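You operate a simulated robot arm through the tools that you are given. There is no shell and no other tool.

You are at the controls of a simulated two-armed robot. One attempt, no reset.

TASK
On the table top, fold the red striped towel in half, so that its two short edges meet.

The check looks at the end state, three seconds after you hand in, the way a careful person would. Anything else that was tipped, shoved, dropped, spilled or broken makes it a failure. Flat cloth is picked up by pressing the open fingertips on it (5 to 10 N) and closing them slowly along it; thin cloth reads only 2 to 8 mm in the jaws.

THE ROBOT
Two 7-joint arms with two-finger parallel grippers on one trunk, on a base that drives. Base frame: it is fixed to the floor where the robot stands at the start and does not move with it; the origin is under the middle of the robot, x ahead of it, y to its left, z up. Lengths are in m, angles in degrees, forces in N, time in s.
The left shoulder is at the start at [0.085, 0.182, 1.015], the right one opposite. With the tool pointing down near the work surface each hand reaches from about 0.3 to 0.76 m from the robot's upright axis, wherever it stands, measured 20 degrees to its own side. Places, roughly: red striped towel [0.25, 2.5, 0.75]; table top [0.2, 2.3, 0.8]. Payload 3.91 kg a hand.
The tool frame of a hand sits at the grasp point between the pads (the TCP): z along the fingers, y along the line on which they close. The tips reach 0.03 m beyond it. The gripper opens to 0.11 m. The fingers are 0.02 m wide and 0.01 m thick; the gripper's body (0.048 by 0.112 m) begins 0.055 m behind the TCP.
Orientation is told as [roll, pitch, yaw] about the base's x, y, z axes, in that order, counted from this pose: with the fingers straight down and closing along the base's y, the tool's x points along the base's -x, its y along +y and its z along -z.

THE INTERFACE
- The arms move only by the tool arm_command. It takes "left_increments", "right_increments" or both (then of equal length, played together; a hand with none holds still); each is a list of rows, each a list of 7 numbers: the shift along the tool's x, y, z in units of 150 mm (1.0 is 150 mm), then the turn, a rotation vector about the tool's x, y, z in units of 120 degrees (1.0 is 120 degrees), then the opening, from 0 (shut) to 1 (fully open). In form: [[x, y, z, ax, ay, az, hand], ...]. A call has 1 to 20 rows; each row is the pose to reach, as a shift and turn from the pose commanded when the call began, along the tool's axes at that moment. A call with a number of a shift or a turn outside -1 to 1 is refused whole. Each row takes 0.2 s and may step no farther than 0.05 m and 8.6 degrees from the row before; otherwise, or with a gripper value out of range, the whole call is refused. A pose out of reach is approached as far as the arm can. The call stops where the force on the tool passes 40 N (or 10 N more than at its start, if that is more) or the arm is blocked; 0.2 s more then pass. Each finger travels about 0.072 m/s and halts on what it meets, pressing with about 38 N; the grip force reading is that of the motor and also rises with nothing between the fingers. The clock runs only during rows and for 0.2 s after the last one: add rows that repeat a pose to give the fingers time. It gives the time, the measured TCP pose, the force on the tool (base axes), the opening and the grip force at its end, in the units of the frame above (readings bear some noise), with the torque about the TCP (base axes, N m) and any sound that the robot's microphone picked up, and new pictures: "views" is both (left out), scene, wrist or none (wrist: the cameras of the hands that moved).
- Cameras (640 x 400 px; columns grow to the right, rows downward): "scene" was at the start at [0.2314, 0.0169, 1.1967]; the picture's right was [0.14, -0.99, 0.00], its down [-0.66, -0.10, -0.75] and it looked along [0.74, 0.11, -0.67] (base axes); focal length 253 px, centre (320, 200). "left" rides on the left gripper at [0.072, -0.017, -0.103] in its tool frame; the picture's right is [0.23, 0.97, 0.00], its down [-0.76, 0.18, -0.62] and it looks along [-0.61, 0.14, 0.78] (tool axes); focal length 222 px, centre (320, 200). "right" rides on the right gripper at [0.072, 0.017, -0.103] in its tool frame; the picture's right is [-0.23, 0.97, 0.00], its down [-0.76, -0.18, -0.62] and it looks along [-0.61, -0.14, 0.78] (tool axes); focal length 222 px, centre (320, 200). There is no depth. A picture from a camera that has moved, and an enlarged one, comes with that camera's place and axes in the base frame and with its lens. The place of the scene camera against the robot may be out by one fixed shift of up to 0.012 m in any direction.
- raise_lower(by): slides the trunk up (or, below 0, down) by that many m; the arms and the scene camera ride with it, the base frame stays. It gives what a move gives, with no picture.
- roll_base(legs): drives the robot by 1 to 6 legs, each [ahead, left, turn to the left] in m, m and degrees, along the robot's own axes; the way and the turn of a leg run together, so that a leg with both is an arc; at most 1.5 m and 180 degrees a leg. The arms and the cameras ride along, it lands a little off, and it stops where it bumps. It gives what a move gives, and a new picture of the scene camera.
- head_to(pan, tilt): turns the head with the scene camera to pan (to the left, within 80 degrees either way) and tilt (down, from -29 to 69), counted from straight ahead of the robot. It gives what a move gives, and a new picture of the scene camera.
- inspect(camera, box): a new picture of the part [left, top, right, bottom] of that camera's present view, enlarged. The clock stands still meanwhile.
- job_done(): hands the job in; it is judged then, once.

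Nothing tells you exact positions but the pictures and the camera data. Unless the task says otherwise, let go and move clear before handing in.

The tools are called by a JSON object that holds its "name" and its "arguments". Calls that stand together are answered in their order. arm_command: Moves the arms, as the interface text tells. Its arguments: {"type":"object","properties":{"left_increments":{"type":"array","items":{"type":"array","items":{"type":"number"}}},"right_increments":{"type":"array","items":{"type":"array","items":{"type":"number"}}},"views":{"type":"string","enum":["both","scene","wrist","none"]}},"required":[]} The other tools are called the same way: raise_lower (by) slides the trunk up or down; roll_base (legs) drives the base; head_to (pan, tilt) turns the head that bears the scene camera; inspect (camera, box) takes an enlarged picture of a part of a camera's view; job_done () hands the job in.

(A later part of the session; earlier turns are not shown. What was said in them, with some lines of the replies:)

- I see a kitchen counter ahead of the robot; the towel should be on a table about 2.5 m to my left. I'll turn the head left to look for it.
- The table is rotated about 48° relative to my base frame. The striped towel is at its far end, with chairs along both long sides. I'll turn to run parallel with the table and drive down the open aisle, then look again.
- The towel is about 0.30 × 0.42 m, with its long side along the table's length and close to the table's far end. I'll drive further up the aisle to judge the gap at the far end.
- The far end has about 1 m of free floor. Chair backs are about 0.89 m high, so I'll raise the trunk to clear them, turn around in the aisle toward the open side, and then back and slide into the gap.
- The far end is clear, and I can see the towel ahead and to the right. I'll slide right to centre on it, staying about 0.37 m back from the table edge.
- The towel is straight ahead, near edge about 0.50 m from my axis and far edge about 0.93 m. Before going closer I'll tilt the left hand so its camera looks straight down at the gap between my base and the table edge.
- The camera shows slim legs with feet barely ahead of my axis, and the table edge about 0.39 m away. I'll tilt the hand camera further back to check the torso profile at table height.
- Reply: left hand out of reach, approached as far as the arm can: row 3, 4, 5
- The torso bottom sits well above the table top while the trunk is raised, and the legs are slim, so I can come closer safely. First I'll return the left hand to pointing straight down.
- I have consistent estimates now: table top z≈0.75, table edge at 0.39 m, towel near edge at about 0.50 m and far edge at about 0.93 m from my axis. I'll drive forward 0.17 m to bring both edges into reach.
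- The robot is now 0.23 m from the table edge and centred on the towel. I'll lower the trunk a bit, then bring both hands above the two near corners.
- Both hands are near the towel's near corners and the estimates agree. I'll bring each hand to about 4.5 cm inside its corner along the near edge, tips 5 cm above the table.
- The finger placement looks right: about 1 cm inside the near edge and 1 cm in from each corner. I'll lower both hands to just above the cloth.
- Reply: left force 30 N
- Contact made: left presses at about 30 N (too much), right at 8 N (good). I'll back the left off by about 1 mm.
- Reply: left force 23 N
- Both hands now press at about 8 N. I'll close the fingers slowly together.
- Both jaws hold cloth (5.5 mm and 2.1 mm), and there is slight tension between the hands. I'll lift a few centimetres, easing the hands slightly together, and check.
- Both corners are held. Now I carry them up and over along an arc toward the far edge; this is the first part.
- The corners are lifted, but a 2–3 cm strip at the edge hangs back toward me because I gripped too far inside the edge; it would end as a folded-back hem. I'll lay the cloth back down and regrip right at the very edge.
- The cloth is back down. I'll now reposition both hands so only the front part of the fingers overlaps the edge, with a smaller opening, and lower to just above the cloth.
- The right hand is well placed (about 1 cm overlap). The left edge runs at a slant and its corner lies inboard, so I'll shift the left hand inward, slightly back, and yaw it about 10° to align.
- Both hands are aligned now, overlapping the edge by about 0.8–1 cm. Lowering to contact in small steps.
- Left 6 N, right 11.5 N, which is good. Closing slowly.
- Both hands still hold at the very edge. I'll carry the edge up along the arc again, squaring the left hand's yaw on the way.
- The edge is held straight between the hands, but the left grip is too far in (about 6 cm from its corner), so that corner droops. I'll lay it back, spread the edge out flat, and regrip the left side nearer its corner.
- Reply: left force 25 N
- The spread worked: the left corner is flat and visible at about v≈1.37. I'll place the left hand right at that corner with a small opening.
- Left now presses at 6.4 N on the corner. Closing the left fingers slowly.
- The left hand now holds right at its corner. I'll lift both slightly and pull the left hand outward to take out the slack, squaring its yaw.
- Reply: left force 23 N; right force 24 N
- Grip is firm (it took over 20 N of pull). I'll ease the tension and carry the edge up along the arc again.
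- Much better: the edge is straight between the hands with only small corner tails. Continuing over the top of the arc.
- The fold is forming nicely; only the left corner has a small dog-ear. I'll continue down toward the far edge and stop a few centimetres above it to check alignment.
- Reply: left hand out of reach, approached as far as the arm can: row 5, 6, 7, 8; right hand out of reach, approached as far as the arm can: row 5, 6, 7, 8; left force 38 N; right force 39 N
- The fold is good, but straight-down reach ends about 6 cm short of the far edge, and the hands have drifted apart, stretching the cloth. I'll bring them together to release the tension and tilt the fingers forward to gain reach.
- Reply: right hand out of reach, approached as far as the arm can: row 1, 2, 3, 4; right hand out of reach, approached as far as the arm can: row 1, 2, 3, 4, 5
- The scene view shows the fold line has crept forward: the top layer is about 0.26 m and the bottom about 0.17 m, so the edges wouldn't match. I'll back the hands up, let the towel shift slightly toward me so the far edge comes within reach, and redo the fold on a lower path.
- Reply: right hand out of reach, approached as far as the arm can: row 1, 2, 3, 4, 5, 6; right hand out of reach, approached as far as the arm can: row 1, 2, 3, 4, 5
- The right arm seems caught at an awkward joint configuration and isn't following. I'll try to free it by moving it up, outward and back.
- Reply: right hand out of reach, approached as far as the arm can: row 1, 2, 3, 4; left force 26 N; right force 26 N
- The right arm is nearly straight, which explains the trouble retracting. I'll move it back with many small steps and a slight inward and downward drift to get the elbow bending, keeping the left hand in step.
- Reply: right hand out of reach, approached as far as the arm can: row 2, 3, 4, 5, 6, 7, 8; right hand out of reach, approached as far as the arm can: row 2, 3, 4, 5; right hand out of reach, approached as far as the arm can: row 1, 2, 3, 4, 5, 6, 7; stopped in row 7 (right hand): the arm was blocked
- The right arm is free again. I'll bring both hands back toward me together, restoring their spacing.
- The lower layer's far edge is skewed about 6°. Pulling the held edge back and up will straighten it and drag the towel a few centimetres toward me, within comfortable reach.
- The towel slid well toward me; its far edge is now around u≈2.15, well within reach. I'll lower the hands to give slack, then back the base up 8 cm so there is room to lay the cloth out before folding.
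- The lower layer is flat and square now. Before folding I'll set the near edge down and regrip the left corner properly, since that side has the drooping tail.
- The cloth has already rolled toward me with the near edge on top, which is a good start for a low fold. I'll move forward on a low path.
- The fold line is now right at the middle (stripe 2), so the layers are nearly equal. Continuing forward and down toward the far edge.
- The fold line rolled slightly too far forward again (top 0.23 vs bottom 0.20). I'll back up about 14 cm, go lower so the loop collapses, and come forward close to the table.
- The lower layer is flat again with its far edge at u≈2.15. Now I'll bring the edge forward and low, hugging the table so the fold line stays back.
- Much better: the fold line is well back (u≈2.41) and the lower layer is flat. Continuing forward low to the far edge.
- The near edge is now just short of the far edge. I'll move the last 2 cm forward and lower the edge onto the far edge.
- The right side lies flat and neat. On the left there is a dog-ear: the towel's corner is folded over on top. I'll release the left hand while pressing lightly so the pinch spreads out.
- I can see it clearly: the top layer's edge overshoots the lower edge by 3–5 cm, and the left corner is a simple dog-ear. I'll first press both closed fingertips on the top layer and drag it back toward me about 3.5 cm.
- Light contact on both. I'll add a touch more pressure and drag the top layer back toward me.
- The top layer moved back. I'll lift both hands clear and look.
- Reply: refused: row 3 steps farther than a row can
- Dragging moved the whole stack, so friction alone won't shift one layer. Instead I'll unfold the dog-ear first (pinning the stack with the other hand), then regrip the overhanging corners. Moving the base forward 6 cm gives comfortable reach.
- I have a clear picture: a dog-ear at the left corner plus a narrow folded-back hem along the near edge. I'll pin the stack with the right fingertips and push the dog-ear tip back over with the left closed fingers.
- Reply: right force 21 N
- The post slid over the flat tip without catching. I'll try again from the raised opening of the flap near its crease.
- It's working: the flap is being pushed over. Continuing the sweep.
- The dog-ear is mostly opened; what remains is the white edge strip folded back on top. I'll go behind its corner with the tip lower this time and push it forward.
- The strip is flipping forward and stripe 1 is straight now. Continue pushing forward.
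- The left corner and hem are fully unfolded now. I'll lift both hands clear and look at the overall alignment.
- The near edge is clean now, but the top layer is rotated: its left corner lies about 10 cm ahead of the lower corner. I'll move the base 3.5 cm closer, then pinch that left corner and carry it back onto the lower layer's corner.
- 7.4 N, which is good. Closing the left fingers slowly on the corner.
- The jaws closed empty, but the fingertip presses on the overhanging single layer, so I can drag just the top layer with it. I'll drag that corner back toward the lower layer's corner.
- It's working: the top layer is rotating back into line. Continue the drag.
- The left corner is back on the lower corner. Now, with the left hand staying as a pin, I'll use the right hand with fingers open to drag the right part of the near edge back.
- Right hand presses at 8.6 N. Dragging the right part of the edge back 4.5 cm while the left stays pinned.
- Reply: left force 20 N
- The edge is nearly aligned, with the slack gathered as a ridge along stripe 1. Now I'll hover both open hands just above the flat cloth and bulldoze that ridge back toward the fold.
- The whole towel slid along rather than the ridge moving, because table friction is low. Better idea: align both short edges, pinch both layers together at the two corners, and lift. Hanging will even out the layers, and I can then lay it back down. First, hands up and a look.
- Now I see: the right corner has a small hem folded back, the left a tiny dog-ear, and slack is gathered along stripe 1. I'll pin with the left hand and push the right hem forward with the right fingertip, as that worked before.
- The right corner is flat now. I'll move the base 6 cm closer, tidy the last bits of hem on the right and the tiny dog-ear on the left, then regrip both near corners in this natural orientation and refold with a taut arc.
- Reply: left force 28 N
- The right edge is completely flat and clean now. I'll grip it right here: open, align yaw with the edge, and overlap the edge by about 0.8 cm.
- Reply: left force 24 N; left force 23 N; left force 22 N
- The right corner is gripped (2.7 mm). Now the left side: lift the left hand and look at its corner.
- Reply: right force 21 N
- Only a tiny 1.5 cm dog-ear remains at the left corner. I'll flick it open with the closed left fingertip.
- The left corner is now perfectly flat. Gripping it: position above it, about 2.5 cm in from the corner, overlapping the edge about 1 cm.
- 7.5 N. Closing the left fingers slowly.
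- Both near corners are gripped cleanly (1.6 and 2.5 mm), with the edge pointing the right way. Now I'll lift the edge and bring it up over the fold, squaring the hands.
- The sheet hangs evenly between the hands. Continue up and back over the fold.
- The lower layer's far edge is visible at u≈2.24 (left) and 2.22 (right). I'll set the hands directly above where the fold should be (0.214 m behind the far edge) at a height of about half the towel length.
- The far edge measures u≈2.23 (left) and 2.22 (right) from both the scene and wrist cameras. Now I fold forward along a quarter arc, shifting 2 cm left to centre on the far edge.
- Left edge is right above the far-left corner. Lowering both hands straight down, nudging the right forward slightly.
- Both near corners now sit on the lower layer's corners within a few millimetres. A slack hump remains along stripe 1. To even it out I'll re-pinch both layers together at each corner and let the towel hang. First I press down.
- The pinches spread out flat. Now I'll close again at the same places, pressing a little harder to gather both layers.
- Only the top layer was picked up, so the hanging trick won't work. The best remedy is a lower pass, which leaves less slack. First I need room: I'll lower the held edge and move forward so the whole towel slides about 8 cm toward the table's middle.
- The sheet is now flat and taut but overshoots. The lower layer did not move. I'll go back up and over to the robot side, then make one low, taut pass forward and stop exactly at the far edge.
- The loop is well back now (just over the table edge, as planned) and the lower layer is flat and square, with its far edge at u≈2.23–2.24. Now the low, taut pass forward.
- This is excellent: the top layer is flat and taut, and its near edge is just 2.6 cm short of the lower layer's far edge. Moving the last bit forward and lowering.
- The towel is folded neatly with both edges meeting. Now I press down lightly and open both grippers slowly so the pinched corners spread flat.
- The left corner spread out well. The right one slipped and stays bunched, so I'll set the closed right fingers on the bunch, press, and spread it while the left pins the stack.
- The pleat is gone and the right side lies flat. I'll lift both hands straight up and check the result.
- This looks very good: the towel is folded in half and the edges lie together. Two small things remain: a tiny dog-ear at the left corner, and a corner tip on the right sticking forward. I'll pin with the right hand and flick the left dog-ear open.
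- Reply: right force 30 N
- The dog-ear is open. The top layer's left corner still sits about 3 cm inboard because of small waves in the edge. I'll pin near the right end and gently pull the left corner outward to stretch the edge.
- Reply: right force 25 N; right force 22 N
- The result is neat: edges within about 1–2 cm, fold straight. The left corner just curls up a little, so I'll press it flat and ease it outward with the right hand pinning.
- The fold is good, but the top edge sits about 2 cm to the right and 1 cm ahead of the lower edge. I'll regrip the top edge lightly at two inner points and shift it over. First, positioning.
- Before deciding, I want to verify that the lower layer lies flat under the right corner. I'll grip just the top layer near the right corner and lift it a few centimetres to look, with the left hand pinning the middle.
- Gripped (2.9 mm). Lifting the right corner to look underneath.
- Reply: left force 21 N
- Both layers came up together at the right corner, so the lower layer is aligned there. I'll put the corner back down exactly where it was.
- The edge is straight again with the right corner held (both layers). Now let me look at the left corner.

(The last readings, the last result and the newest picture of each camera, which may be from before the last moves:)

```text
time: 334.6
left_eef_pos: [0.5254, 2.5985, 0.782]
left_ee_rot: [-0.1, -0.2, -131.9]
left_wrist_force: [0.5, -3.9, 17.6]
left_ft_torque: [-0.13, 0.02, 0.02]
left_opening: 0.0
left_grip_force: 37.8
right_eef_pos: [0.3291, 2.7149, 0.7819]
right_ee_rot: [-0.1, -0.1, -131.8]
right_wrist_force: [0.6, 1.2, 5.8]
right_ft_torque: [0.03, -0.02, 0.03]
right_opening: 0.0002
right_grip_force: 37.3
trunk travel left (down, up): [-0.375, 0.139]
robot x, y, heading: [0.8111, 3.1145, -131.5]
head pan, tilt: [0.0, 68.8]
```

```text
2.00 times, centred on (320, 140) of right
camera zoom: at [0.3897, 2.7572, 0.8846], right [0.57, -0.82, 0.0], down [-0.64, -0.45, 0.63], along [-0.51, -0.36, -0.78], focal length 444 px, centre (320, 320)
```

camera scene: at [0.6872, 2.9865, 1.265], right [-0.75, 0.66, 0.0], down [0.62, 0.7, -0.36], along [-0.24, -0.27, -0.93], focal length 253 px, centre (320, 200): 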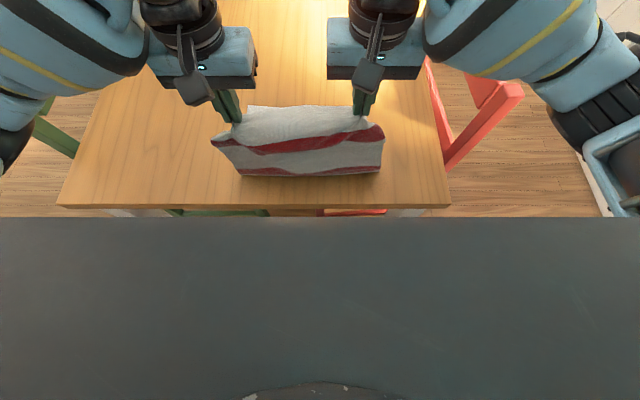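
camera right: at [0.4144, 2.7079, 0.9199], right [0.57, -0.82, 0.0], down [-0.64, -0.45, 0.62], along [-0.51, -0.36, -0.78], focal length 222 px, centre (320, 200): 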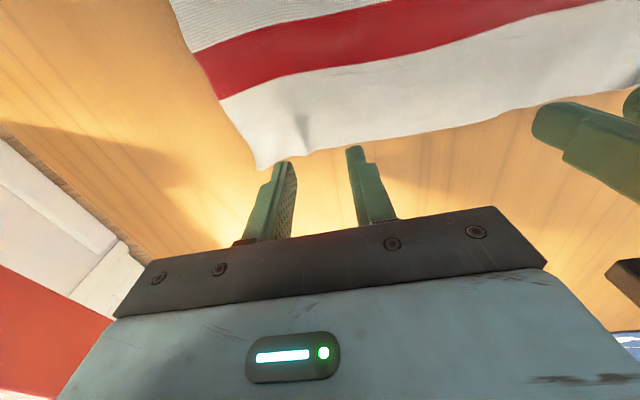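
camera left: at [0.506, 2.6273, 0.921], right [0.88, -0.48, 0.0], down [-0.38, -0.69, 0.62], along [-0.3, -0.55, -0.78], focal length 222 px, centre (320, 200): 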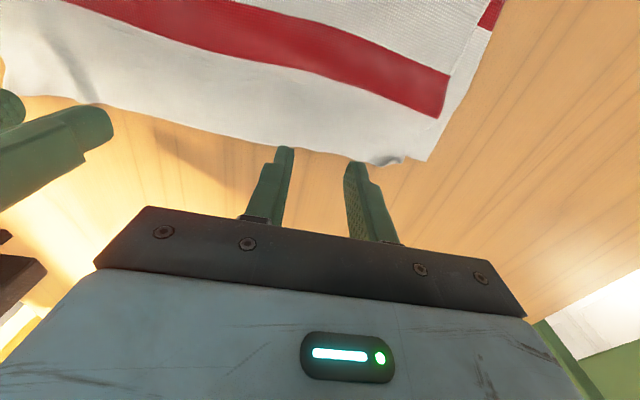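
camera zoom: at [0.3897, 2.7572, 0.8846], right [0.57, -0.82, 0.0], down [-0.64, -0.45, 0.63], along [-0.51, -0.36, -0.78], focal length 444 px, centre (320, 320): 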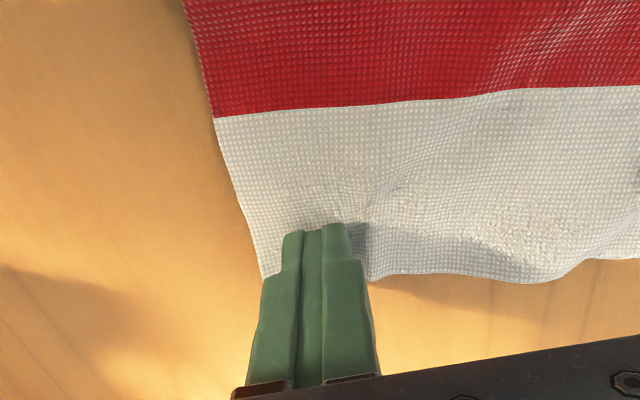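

Pressing at 6 N near the right corner; drag it outward 1.2 cm to smooth the waves.

{"name": "arm_command", "arguments": {"right_increments": [[0, -0.02, 0.001, 0, 0, 0, 0], [0.005, -0.04, 0.001, 0, 0, 0, 0], [0.01, -0.06, 0.001, 0, 0, 0, 0], [0.01, -0.08, 0.001, 0, 0, 0, 0], [0.01, -0.1, 0.001, 0, 0, 0, 0]], "views": "none"}}

{"name": "arm_command", "arguments": {"left_increments": [[0, 0, -0.05, 0, 0, 0, 0], [0, 0, -0.2, 0, 0, 0, 0], [0, 0, -0.45, 0, 0, 0, 0], [0, 0.2, -0.6, 0, 0, 0, 0], [0, 0.45, -0.7, 0, 0, 0, 0], [0, 0.7, -0.75, 0, 0, 0, 0], [0, 0.9, -0.75, 0, 0, 0, 0]], "right_increments": [[0, 0, -0.05, 0, 0, 0, 0], [0, 0, -0.2, 0, 0, 0, 0], [0, 0, -0.45, 0, 0, 0, 0], [0, -0.2, -0.6, 0, 0, 0, 0], [0, -0.4, -0.7, 0, 0, 0, 0], [0, -0.5, -0.75, 0, 0, 0, 0], [0, -0.6, -0.75, 0, 0, 0, 0]], "views": "wrist"}}

{"name": "inspect", "arguments": {"camera": "scene", "box": [200, 60, 440, 220]}}

{"name": "inspect", "arguments": {"camera": "scene", "box": [230, 85, 310, 135]}}

{"name": "inspect", "arguments": {"camera": "scene", "box": [305, 90, 385, 140]}}

```text
time: 335.8
left_eef_pos: [0.5251, 2.5976, 0.7829]
left_ee_rot: [-0.1, -0.1, -132.0]
left_wrist_force: [-1.2, -4.3, 17.1]
left_ft_torque: [-0.1, 0.03, 0.0]
left_opening: 0.0
left_grip_force: 38.2
right_eef_pos: [0.3194, 2.7251, 0.7812]
right_ee_rot: [-0.1, -0.1, -131.8]
right_wrist_force: [2.6, -1.9, 8.6]
right_ft_torque: [-0.07, -0.1, -0.02]
right_opening: 0.0002
right_grip_force: 38.0
trunk travel left (down, up): [-0.375, 0.139]
robot x, y, heading: [0.809, 3.1135, -131.8]
head pan, tilt: [0.0, 68.8]
```

```text
time: 337.4
left_eef_pos: [0.6246, 2.5074, 0.895]
left_ee_rot: [-0.1, -0.1, -131.8]
left_wrist_force: [0.2, -0.2, 0.4]
left_ft_torque: [-0.02, 0.01, 0.01]
left_opening: 0.0
left_grip_force: 38.0
right_eef_pos: [0.2511, 2.7835, 0.8946]
right_ee_rot: [-0.1, -0.1, -131.8]
right_wrist_force: [-0.5, -0.2, 0.6]
right_ft_torque: [-0.01, 0.0, 0.02]
right_opening: 0.0004
right_grip_force: 37.8
trunk travel left (down, up): [-0.375, 0.139]
robot x, y, heading: [0.8105, 3.1153, -131.6]
head pan, tilt: [0.0, 68.8]
camera right: at [0.3118, 2.8264, 0.997], right [0.58, -0.82, 0.0], down [-0.64, -0.45, 0.62], along [-0.51, -0.36, -0.78], focal length 222 px, centre (320, 200)
camera left: at [0.6582, 2.5718, 0.9969], right [0.88, -0.48, 0.0], down [-0.38, -0.69, 0.62], along [-0.3, -0.55, -0.78], focal length 222 px, centre (320, 200)
```

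right: 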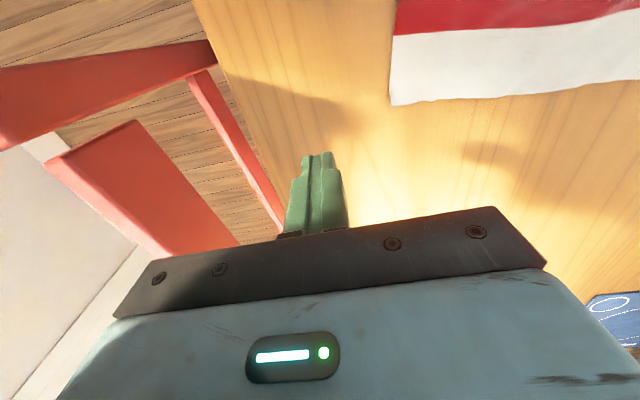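
left: 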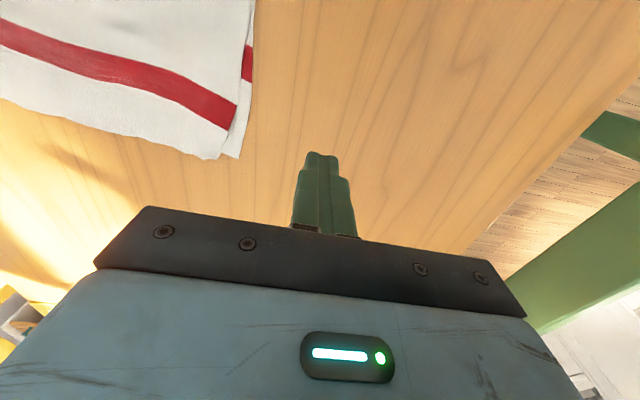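

```text
2.50 times, centred on (320, 140) of scene
camera zoom: at [0.6869, 2.986, 1.2649], right [-0.75, 0.66, 0.0], down [0.62, 0.7, -0.36], along [-0.24, -0.27, -0.93], focal length 632 px, centre (320, 350)
```

zoom: 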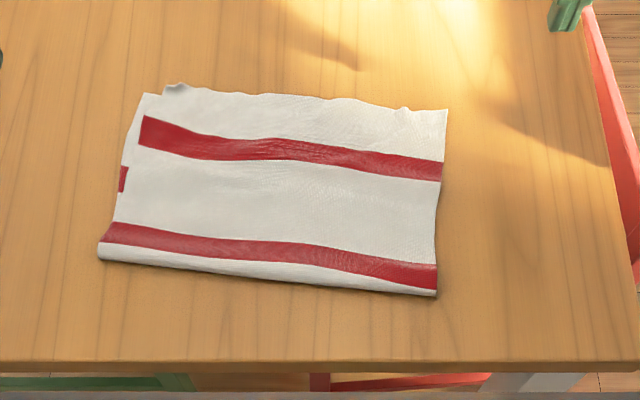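

```text
8.00 times, centred on (270, 110) of scene
camera zoom: at [0.6869, 2.986, 1.2649], right [-0.75, 0.66, 0.0], down [0.62, 0.7, -0.36], along [-0.24, -0.27, -0.93], focal length 2024 px, centre (720, 920)
```

zoom: 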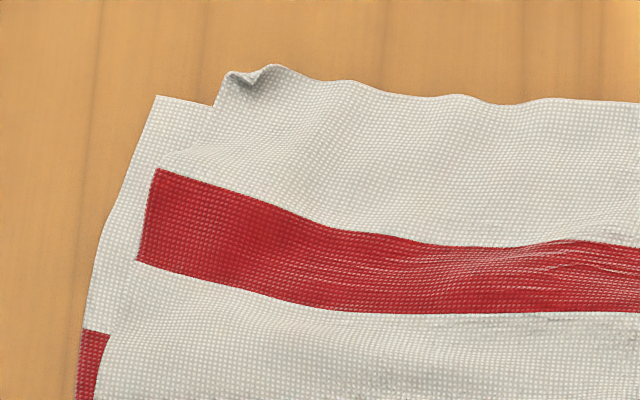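

```text
8.00 times, centred on (345, 115) of scene
camera zoom: at [0.6869, 2.986, 1.2649], right [-0.75, 0.66, 0.0], down [0.62, 0.7, -0.36], along [-0.24, -0.27, -0.93], focal length 2024 px, centre (120, 880)
```

zoom: 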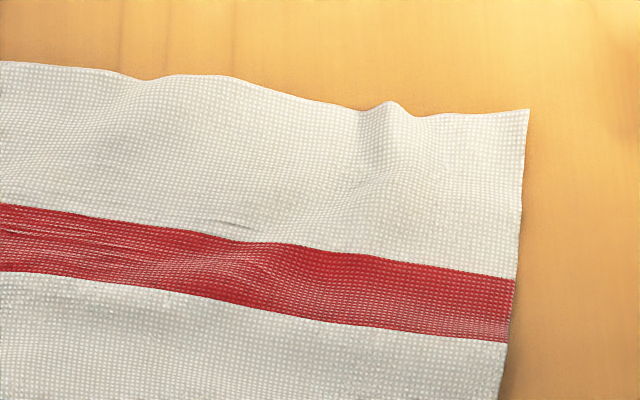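

The fold is neat. The top edge overhangs the lower edge by about 1 cm all along, so if I press only on that overhanging strip with both fingertips I can slide just the top layer the remaining 2 cm to the left. Positioning both fingertips at the edge.

{"name": "arm_command", "arguments": {"left_increments": [[-0.1, -0.18, 0, 0, 0, 0, 0], [-0.2, -0.36, 0, 0, 0, 0, 0], [-0.3, -0.54, 0, 0, 0, 0, 0], [-0.4, -0.72, 0, 0, 0, 0, 0], [-0.5, -0.9, 0.1, 0, 0, 0, 0], [-0.535, -0.926, 0.3, 0, 0, 0, 0], [-0.535, -0.926, 0.5, 0, 0, 0, 0], [-0.535, -0.926, 0.65, 0, 0, 0, 0], [-0.535, -0.926, 0.65, 0, 0, 0, 0]], "right_increments": [[-0.02, 0.15, 0, 0, 0, 0, 0], [-0.04, 0.3, 0, 0, 0, 0, 0], [-0.06, 0.45, 0, 0, 0, 0, 0], [-0.08, 0.6, 0, 0, 0, 0, 0], [-0.08, 0.757, 0.1, 0, 0, 0, 0], [-0.08, 0.757, 0.3, 0, 0, 0, 0], [-0.08, 0.757, 0.5, 0, 0, 0, 0], [-0.08, 0.757, 0.65, 0, 0, 0, 0], [-0.08, 0.757, 0.65, 0, 0, 0, 0]], "views": "none"}}

{"name": "inspect", "arguments": {"camera": "left", "box": [160, 40, 480, 240]}}

{"name": "inspect", "arguments": {"camera": "right", "box": [160, 40, 480, 240]}}

```text
time: 339.4
left_eef_pos: [0.4685, 2.539, 0.7956]
left_ee_rot: [0.0, 0.0, -131.9]
left_wrist_force: [0.4, -0.3, -1.1]
left_ft_torque: [-0.03, -0.01, 0.01]
left_opening: 0.0
left_grip_force: 37.3
right_eef_pos: [0.3286, 2.7017, 0.7963]
right_ee_rot: [-0.2, 0.0, -131.9]
right_wrist_force: [-0.4, -0.3, 0.4]
right_ft_torque: [-0.03, -0.03, 0.01]
right_opening: 0.0
right_grip_force: 37.8
trunk travel left (down, up): [-0.375, 0.139]
robot x, y, heading: [0.812, 3.1163, -131.7]
head pan, tilt: [0.0, 68.8]
```

```text
2.00 times, centred on (320, 140) of left
camera zoom: at [0.5038, 2.6037, 0.8981], right [0.88, -0.48, 0.0], down [-0.38, -0.69, 0.62], along [-0.3, -0.55, -0.78], focal length 444 px, centre (320, 320)
```

zoom: 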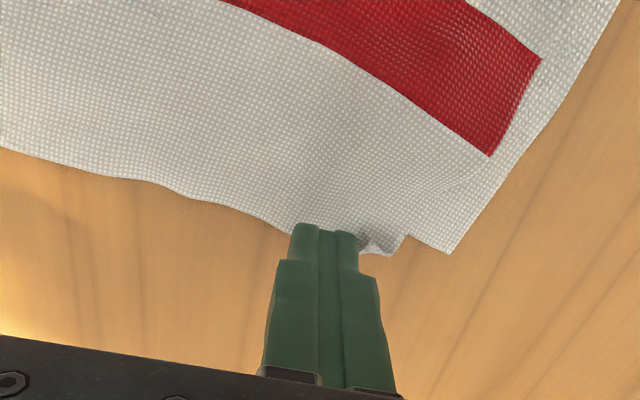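

```text
2.00 times, centred on (320, 140) of right
camera zoom: at [0.3894, 2.7428, 0.899], right [0.57, -0.82, 0.0], down [-0.64, -0.45, 0.62], along [-0.51, -0.36, -0.78], focal length 444 px, centre (320, 320)
```

zoom: 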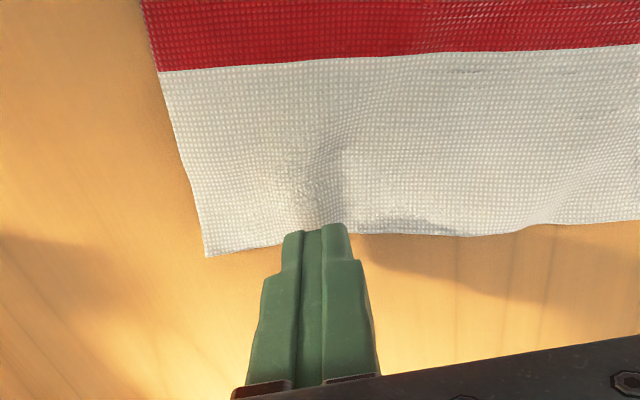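

{"name": "arm_command", "arguments": {"left_increments": [[0, 0, 0.05, 0, 0, 0, 0], [0, 0, 0.08, 0, 0, 0, 0], [0, 0, 0.09, 0, 0, 0, 0], [0, 0, 0.093, 0, 0, 0, 0]], "right_increments": [[-0.02, 0, 0.05, 0, 0, 0, 0], [-0.02, 0, 0.08, 0, 0, 0, 0], [-0.02, 0, 0.093, 0, 0, 0, 0], [-0.02, 0, 0.097, 0, 0, 0, 0]], "views": "none"}}

```text
time: 340.4
left_eef_pos: [0.4677, 2.5388, 0.7834]
left_ee_rot: [-0.1, 0.0, -131.9]
left_wrist_force: [0.1, 0.4, 0.4]
left_ft_torque: [0.02, -0.01, -0.01]
left_opening: 0.0
left_grip_force: 37.6
right_eef_pos: [0.3263, 2.6983, 0.7824]
right_ee_rot: [-0.3, -0.2, -132.0]
right_wrist_force: [-0.6, 1.1, 3.7]
right_ft_torque: [0.06, -0.01, -0.02]
right_opening: 0.0001
right_grip_force: 37.8
trunk travel left (down, up): [-0.375, 0.139]
robot x, y, heading: [0.8058, 3.1124, -131.8]
head pan, tilt: [0.0, 68.8]
```

{"name": "arm_command", "arguments": {"left_increments": [[0, 0, 0.006, 0, 0, 0, 0], [0, 0, 0.01, 0, 0, 0, 0], [0, 0, 0.01, 0, 0, 0, 0]], "right_increments": [[0, 0, 0, 0, 0, 0, 0], [0, 0, 0, 0, 0, 0, 0], [0, 0, 0, 0, 0, 0, 0]], "views": "none"}}

```text
time: 341.2
left_eef_pos: [0.4685, 2.5397, 0.7814]
left_ee_rot: [-0.2, -0.2, -131.9]
left_wrist_force: [0.6, -0.6, 8.5]
left_ft_torque: [-0.05, -0.04, -0.02]
left_opening: 0.0
left_grip_force: 37.9
right_eef_pos: [0.3269, 2.6988, 0.7818]
right_ee_rot: [-0.2, -0.1, -131.8]
right_wrist_force: [-0.7, -0.6, 4.3]
right_ft_torque: [0.01, 0.0, -0.01]
right_opening: 0.0001
right_grip_force: 37.2
trunk travel left (down, up): [-0.375, 0.139]
robot x, y, heading: [0.8109, 3.1149, -131.9]
head pan, tilt: [0.0, 68.8]
```

Both press lightly on the overhanging strip. Sliding it 1.8 cm left and 0.8 cm back.

{"name": "arm_command", "arguments": {"left_increments": [[0.01, 0.02, 0, 0, 0, 0, 0], [0.02, 0.04, 0, 0, 0, 0, 0], [0.03, 0.06, 0, 0, 0, 0, 0], [0.04, 0.08, 0, 0, 0, 0, 0], [0.05, 0.1, 0, 0, 0, 0, 0], [0.055, 0.12, 0, 0, 0, 0, 0]], "right_increments": [[0.01, 0.02, 0, 0, 0, 0, 0], [0.02, 0.04, 0, 0, 0, 0, 0], [0.03, 0.06, 0, 0, 0, 0, 0], [0.04, 0.08, 0, 0, 0, 0, 0], [0.05, 0.1, 0, 0, 0, 0, 0], [0.055, 0.12, 0, 0, 0, 0, 0]], "views": "none"}}

{"name": "inspect", "arguments": {"camera": "left", "box": [160, 40, 480, 240]}}

{"name": "inspect", "arguments": {"camera": "right", "box": [160, 40, 480, 240]}}

{"name": "inspect", "arguments": {"camera": "scene", "box": [200, 60, 440, 220]}}

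```text
time: 342.6
left_eef_pos: [0.4865, 2.5356, 0.7822]
left_ee_rot: [0.0, -0.1, -132.0]
left_wrist_force: [-0.3, 2.0, 7.8]
left_ft_torque: [0.07, 0.04, 0.01]
left_opening: 0.0
left_grip_force: 37.9
right_eef_pos: [0.3451, 2.693, 0.782]
right_ee_rot: [-0.1, -0.1, -131.7]
right_wrist_force: [-2.0, 1.2, 8.4]
right_ft_torque: [0.06, 0.01, 0.0]
right_opening: 0.0
right_grip_force: 37.7
trunk travel left (down, up): [-0.375, 0.139]
robot x, y, heading: [0.8122, 3.1185, -131.8]
head pan, tilt: [0.0, 68.8]
```

```text
2.00 times, centred on (320, 140) of left
camera zoom: at [0.5206, 2.5996, 0.8838], right [0.88, -0.48, 0.0], down [-0.38, -0.69, 0.62], along [-0.3, -0.55, -0.78], focal length 444 px, centre (320, 320)
```

zoom: 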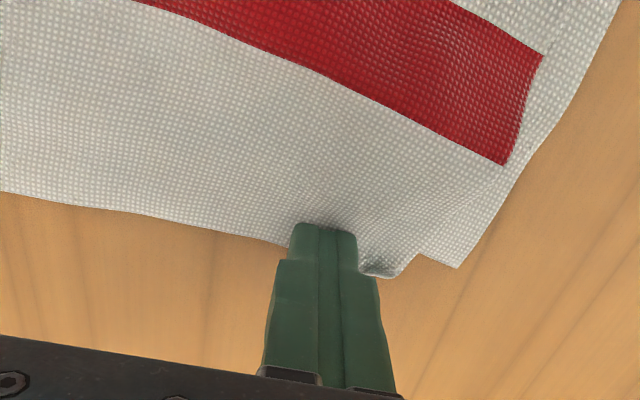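

```text
2.00 times, centred on (320, 140) of right
camera zoom: at [0.4061, 2.7353, 0.8842], right [0.57, -0.82, 0.0], down [-0.64, -0.45, 0.62], along [-0.51, -0.36, -0.78], focal length 444 px, centre (320, 320)
```

zoom: 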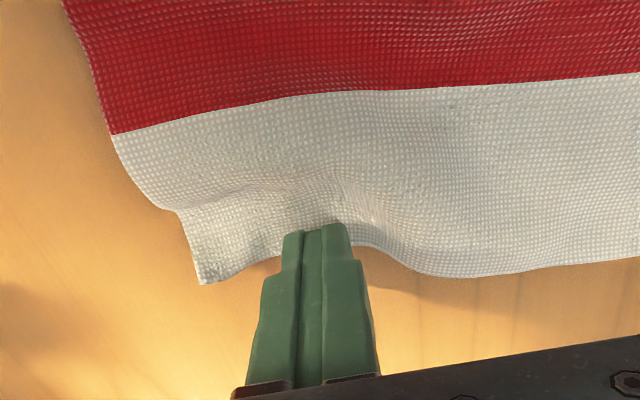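

```text
2.50 times, centred on (320, 140) of scene
camera zoom: at [0.6873, 2.9872, 1.2651], right [-0.75, 0.66, 0.0], down [0.62, 0.7, -0.36], along [-0.24, -0.27, -0.93], focal length 632 px, centre (320, 350)
```

zoom: 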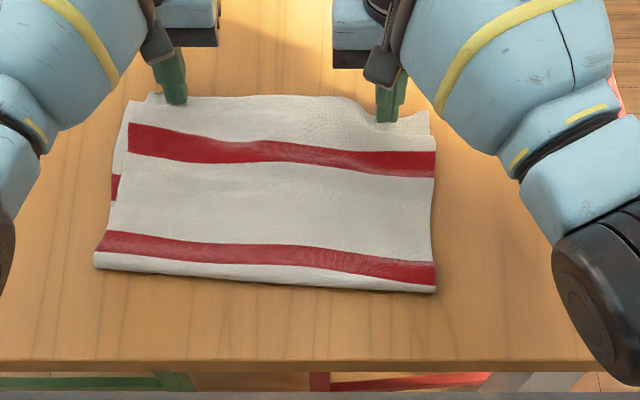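

Lower and top move together there, so the small 2 cm sideways offset stays; that's fine. I'll just smooth out the little wave this made at the right corner.

{"name": "arm_command", "arguments": {"right_increments": [[0, 0, -0.1, 0, 0, 0, 0], [0.02, -0.08, -0.15, 0, 0, 0, 0], [0.04, -0.16, -0.12, 0, 0, 0, 0], [0.04, -0.16, -0.04, 0, 0, 0, 0], [0.04, -0.16, 0.0, 0, 0, 0, 0], [0.04, -0.16, 0.003, 0, 0, 0, 0], [0.04, -0.18, 0.003, 0, 0, 0, 0], [0.04, -0.2, 0.003, 0, 0, 0, 0], [0.04, -0.22, 0.003, 0, 0, 0, 0], [0.04, -0.24, 0.003, 0, 0, 0, 0], [0.04, -0.26, 0.003, 0, 0, 0, 0]], "views": "none"}}

{"name": "inspect", "arguments": {"camera": "right", "box": [160, 40, 480, 240]}}

{"name": "inspect", "arguments": {"camera": "scene", "box": [200, 60, 440, 220]}}

```text
time: 345.0
left_eef_pos: [0.4853, 2.5345, 0.7815]
left_ee_rot: [-0.1, -0.1, -131.9]
left_wrist_force: [-4.6, 2.6, 8.0]
left_ft_torque: [0.08, 0.11, 0.0]
left_opening: 0.0
left_grip_force: 37.8
right_eef_pos: [0.3207, 2.7231, 0.7815]
right_ee_rot: [-0.1, -0.2, -131.7]
right_wrist_force: [5.7, -7.0, 12.7]
right_ft_torque: [-0.22, -0.21, -0.01]
right_opening: 0.0003
right_grip_force: 38.2
trunk travel left (down, up): [-0.375, 0.139]
robot x, y, heading: [0.8122, 3.1185, -131.6]
head pan, tilt: [0.0, 68.8]
```

```text
2.00 times, centred on (320, 140) of right
camera zoom: at [0.3819, 2.7654, 0.8845], right [0.58, -0.82, 0.0], down [-0.64, -0.45, 0.63], along [-0.51, -0.36, -0.78], focal length 444 px, centre (320, 320)
```

zoom: 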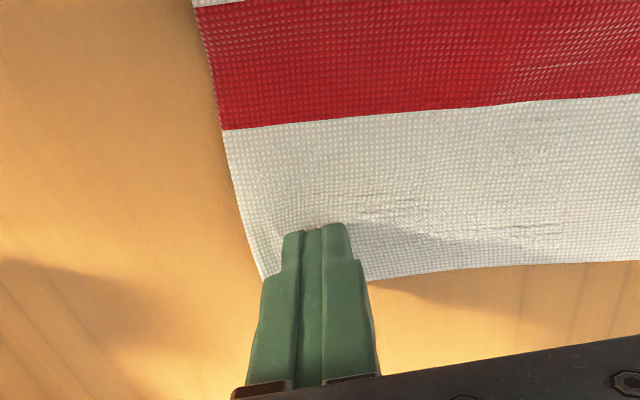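

```text
2.50 times, centred on (320, 140) of scene
camera zoom: at [0.6882, 2.9868, 1.2652], right [-0.75, 0.66, 0.0], down [0.62, 0.7, -0.36], along [-0.24, -0.27, -0.93], focal length 632 px, centre (320, 350)
```

zoom: 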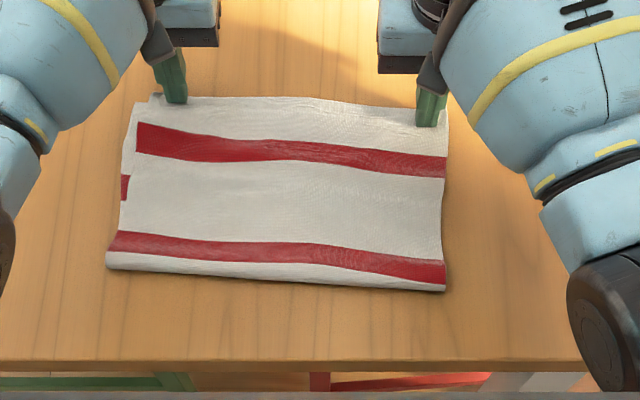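

The towel now lies flat and straight. Lifting both hands straight up and away.

{"name": "arm_command", "arguments": {"left_increments": [[0, 0, -0.03, 0, 0, 0, 0], [0, 0, -0.12, 0, 0, 0, 0], [0, 0, -0.3, 0, 0, 0, 0], [0, 0, -0.55, 0, 0, 0, 0], [0, 0.1, -0.75, 0, 0, 0, 0], [0, 0.3, -0.9, 0, 0, 0, 0], [0.1, 0.5, -1.0, 0, 0, 0, 0], [0.2, 0.7, -1.0, 0, 0, 0, 0]], "right_increments": [[0, 0, -0.03, 0, 0, 0, 0], [0, 0, -0.12, 0, 0, 0, 0], [0, 0, -0.3, 0, 0, 0, 0], [0, 0, -0.55, 0, 0, 0, 0], [0, -0.1, -0.75, 0, 0, 0, 0], [0, -0.2, -0.9, 0, 0, 0, 0], [0.1, -0.3, -1.0, 0, 0, 0, 0], [0.2, -0.4, -1.0, 0, 0, 0, 0]], "views": "both"}}

{"name": "inspect", "arguments": {"camera": "scene", "box": [200, 60, 440, 220]}}

{"name": "inspect", "arguments": {"camera": "scene", "box": [235, 85, 315, 135]}}

{"name": "inspect", "arguments": {"camera": "scene", "box": [305, 90, 385, 140]}}

```text
time: 346.8
left_eef_pos: [0.5846, 2.488, 0.9298]
left_ee_rot: [-0.1, 0.0, -131.9]
left_wrist_force: [-0.3, 0.7, 0.3]
left_ft_torque: [0.0, -0.01, -0.01]
left_opening: 0.0
left_grip_force: 37.6
right_eef_pos: [0.2956, 2.785, 0.9311]
right_ee_rot: [-0.2, -0.1, -131.7]
right_wrist_force: [0.2, 0.3, -0.5]
right_ft_torque: [-0.02, 0.02, 0.0]
right_opening: 0.0
right_grip_force: 37.2
trunk travel left (down, up): [-0.375, 0.139]
robot x, y, heading: [0.8146, 3.1164, -131.6]
head pan, tilt: [0.0, 68.8]
camera scene: at [0.6873, 2.9859, 1.2649], right [-0.75, 0.66, 0.0], down [0.62, 0.7, -0.36], along [-0.24, -0.27, -0.93], focal length 253 px, centre (320, 200)
camera right: at [0.3575, 2.8275, 1.0334], right [0.57, -0.82, 0.0], down [-0.64, -0.45, 0.62], along [-0.51, -0.36, -0.78], focal length 222 px, centre (320, 200)
camera left: at [0.6188, 2.5521, 1.032], right [0.88, -0.48, 0.0], down [-0.38, -0.69, 0.62], along [-0.3, -0.55, -0.78], focal length 222 px, centre (320, 200)
```

scene: 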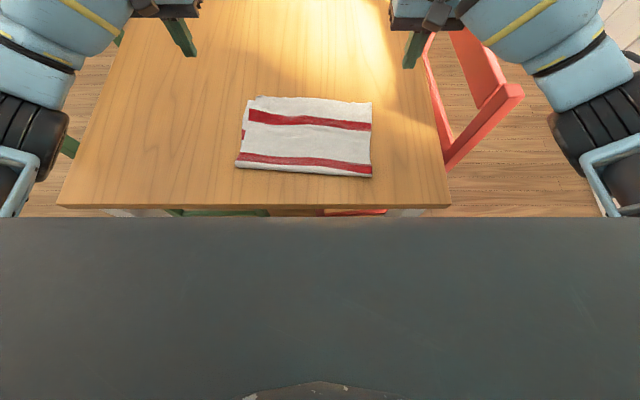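
right: 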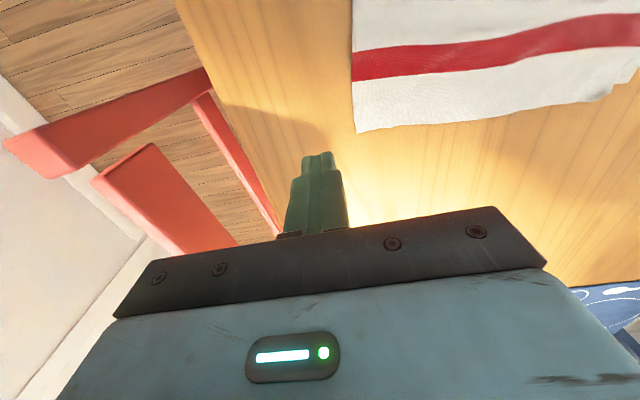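
left: 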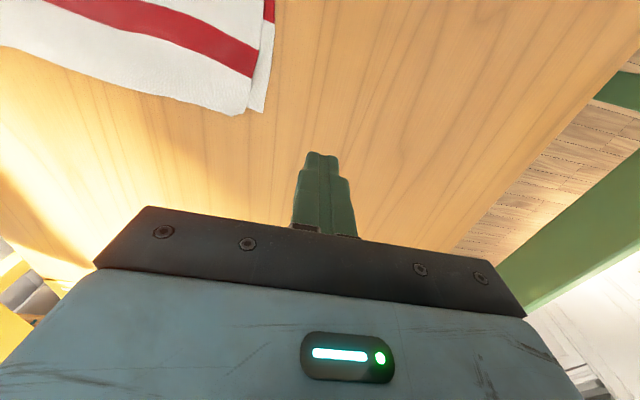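

```text
2.50 times, centred on (320, 140) of scene
camera zoom: at [0.6873, 2.9859, 1.2649], right [-0.75, 0.66, 0.0], down [0.62, 0.7, -0.36], along [-0.24, -0.27, -0.93], focal length 632 px, centre (320, 350)
```

zoom: 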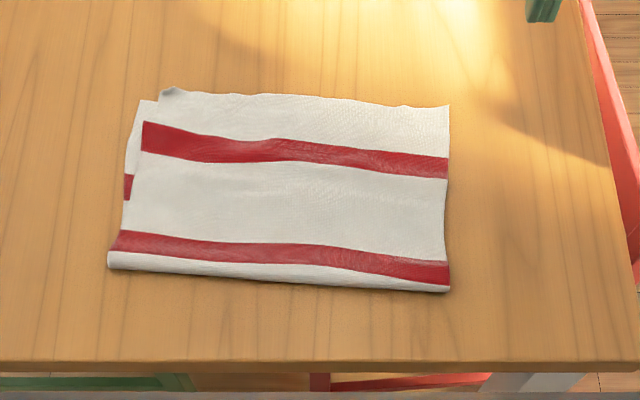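

```text
8.00 times, centred on (275, 110) of scene
camera zoom: at [0.6873, 2.9859, 1.2649], right [-0.75, 0.66, 0.0], down [0.62, 0.7, -0.36], along [-0.24, -0.27, -0.93], focal length 2024 px, centre (680, 920)
```

zoom: 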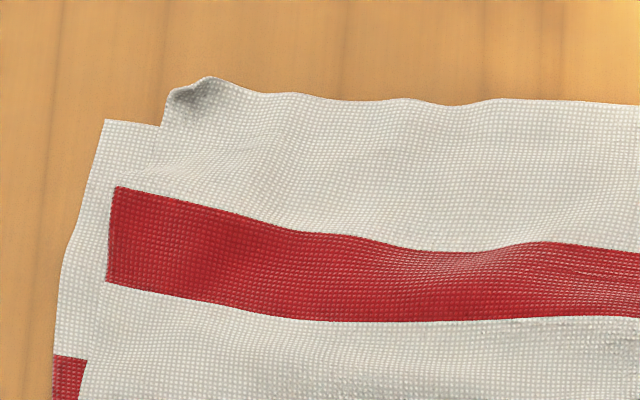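

```text
8.00 times, centred on (345, 115) of scene
camera zoom: at [0.6873, 2.9859, 1.2649], right [-0.75, 0.66, 0.0], down [0.62, 0.7, -0.36], along [-0.24, -0.27, -0.93], focal length 2024 px, centre (120, 880)
```

zoom: 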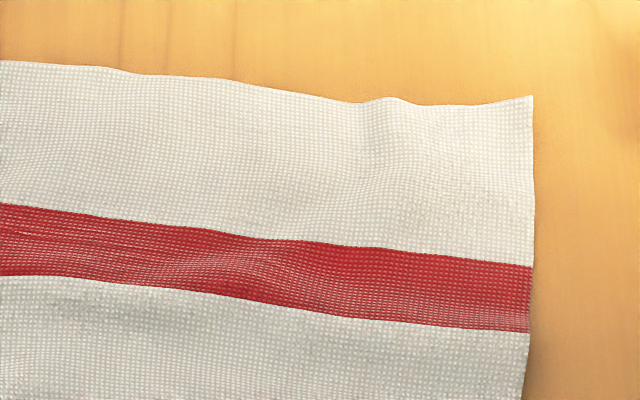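

The towel is folded in half with its short edges together: within about 1 cm ahead and 2 cm sideways at the left corner, and no lower layer shows at the right. I'll back the robot a little away from the table and take a final look around.

{"name": "roll_base", "arguments": {"legs": [[-0.15, 0, 0]]}}

{"name": "head_to", "arguments": {"pan": 0, "tilt": 45}}

```text
time: 348.2
left_eef_pos: [0.6815, 2.5993, 0.9309]
left_ee_rot: [-0.1, 0.0, -131.9]
left_wrist_force: [-0.6, -0.4, -1.0]
left_ft_torque: [0.02, -0.02, -0.02]
left_opening: 0.0001
left_grip_force: 38.0
right_eef_pos: [0.3946, 2.8979, 0.9311]
right_ee_rot: [-0.3, 0.0, -131.8]
right_wrist_force: [-0.1, 1.0, 0.6]
right_ft_torque: [-0.03, 0.01, -0.02]
right_opening: 0.0
right_grip_force: 37.9
trunk travel left (down, up): [-0.375, 0.139]
robot x, y, heading: [0.9094, 3.2234, -131.7]
head pan, tilt: [0.0, 68.8]
camera scene: at [0.7863, 3.098, 1.265], right [-0.75, 0.67, 0.0], down [0.62, 0.7, -0.36], along [-0.24, -0.27, -0.93], focal length 253 px, centre (320, 200)
```

scene: 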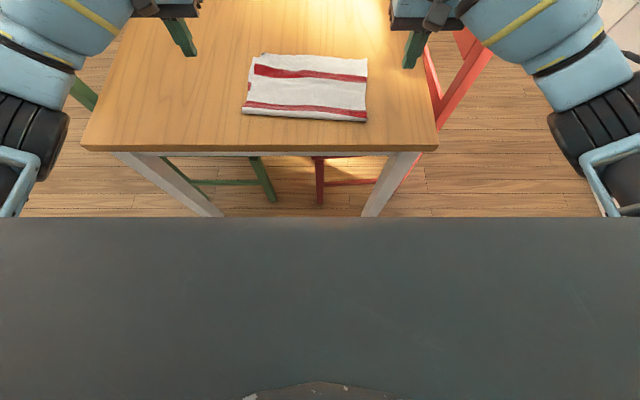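

```text
time: 349.1
left_eef_pos: [0.6814, 2.5979, 0.9295]
left_ee_rot: [-0.1, 0.1, -131.9]
left_wrist_force: [-0.2, -0.9, -1.2]
left_ft_torque: [-0.01, 0.01, 0.01]
left_opening: 0.0
left_grip_force: 37.1
right_eef_pos: [0.3941, 2.8971, 0.9292]
right_ee_rot: [-0.2, 0.1, -131.8]
right_wrist_force: [-0.1, 0.1, 0.1]
right_ft_torque: [-0.01, -0.03, 0.01]
right_opening: 0.0002
right_grip_force: 37.9
trunk travel left (down, up): [-0.375, 0.139]
robot x, y, heading: [0.9063, 3.2299, -131.8]
head pan, tilt: [0.0, 45.0]
camera scene: at [0.7688, 3.0784, 1.2937], right [-0.75, 0.67, 0.0], down [0.47, 0.53, -0.71], along [-0.47, -0.53, -0.71], focal length 253 px, centre (320, 200)
```

scene: 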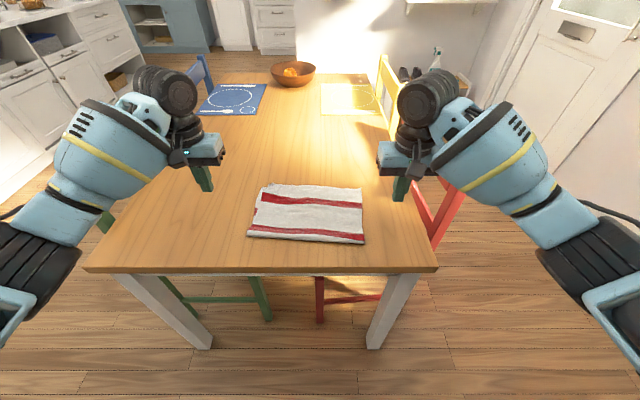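

The towel lies folded in half on the table with its short edges together. The bowl, placemats and chairs are undisturbed, and both hands are clear. Handing in.

{"name": "job_done", "arguments": {}}

```text
The job is handed in.
```

I folded the red striped towel in half on the table top with its two short edges together, and handed the job in; I don't know the result of the check.

- **Alignment:** At the left corner the top edge sits about 1 cm ahead of the lower edge and about 2 cm to the side. At the right corner the lower layer is hidden under the top one. I couldn't measure it there, though the two layers came up together when I lifted that corner.
- **Flatness:** The fold is straight and the towel lies mostly flat. The left corner still curls up slightly.
- **Position:** The towel ended up nearer the end of the table than where it started and turned by a few degrees. It slid as I adjusted the layers.
- **Surroundings:** In the final picture the bowl, placemats and chairs look undisturbed. Both hands are off the towel and the robot has backed away from the table.
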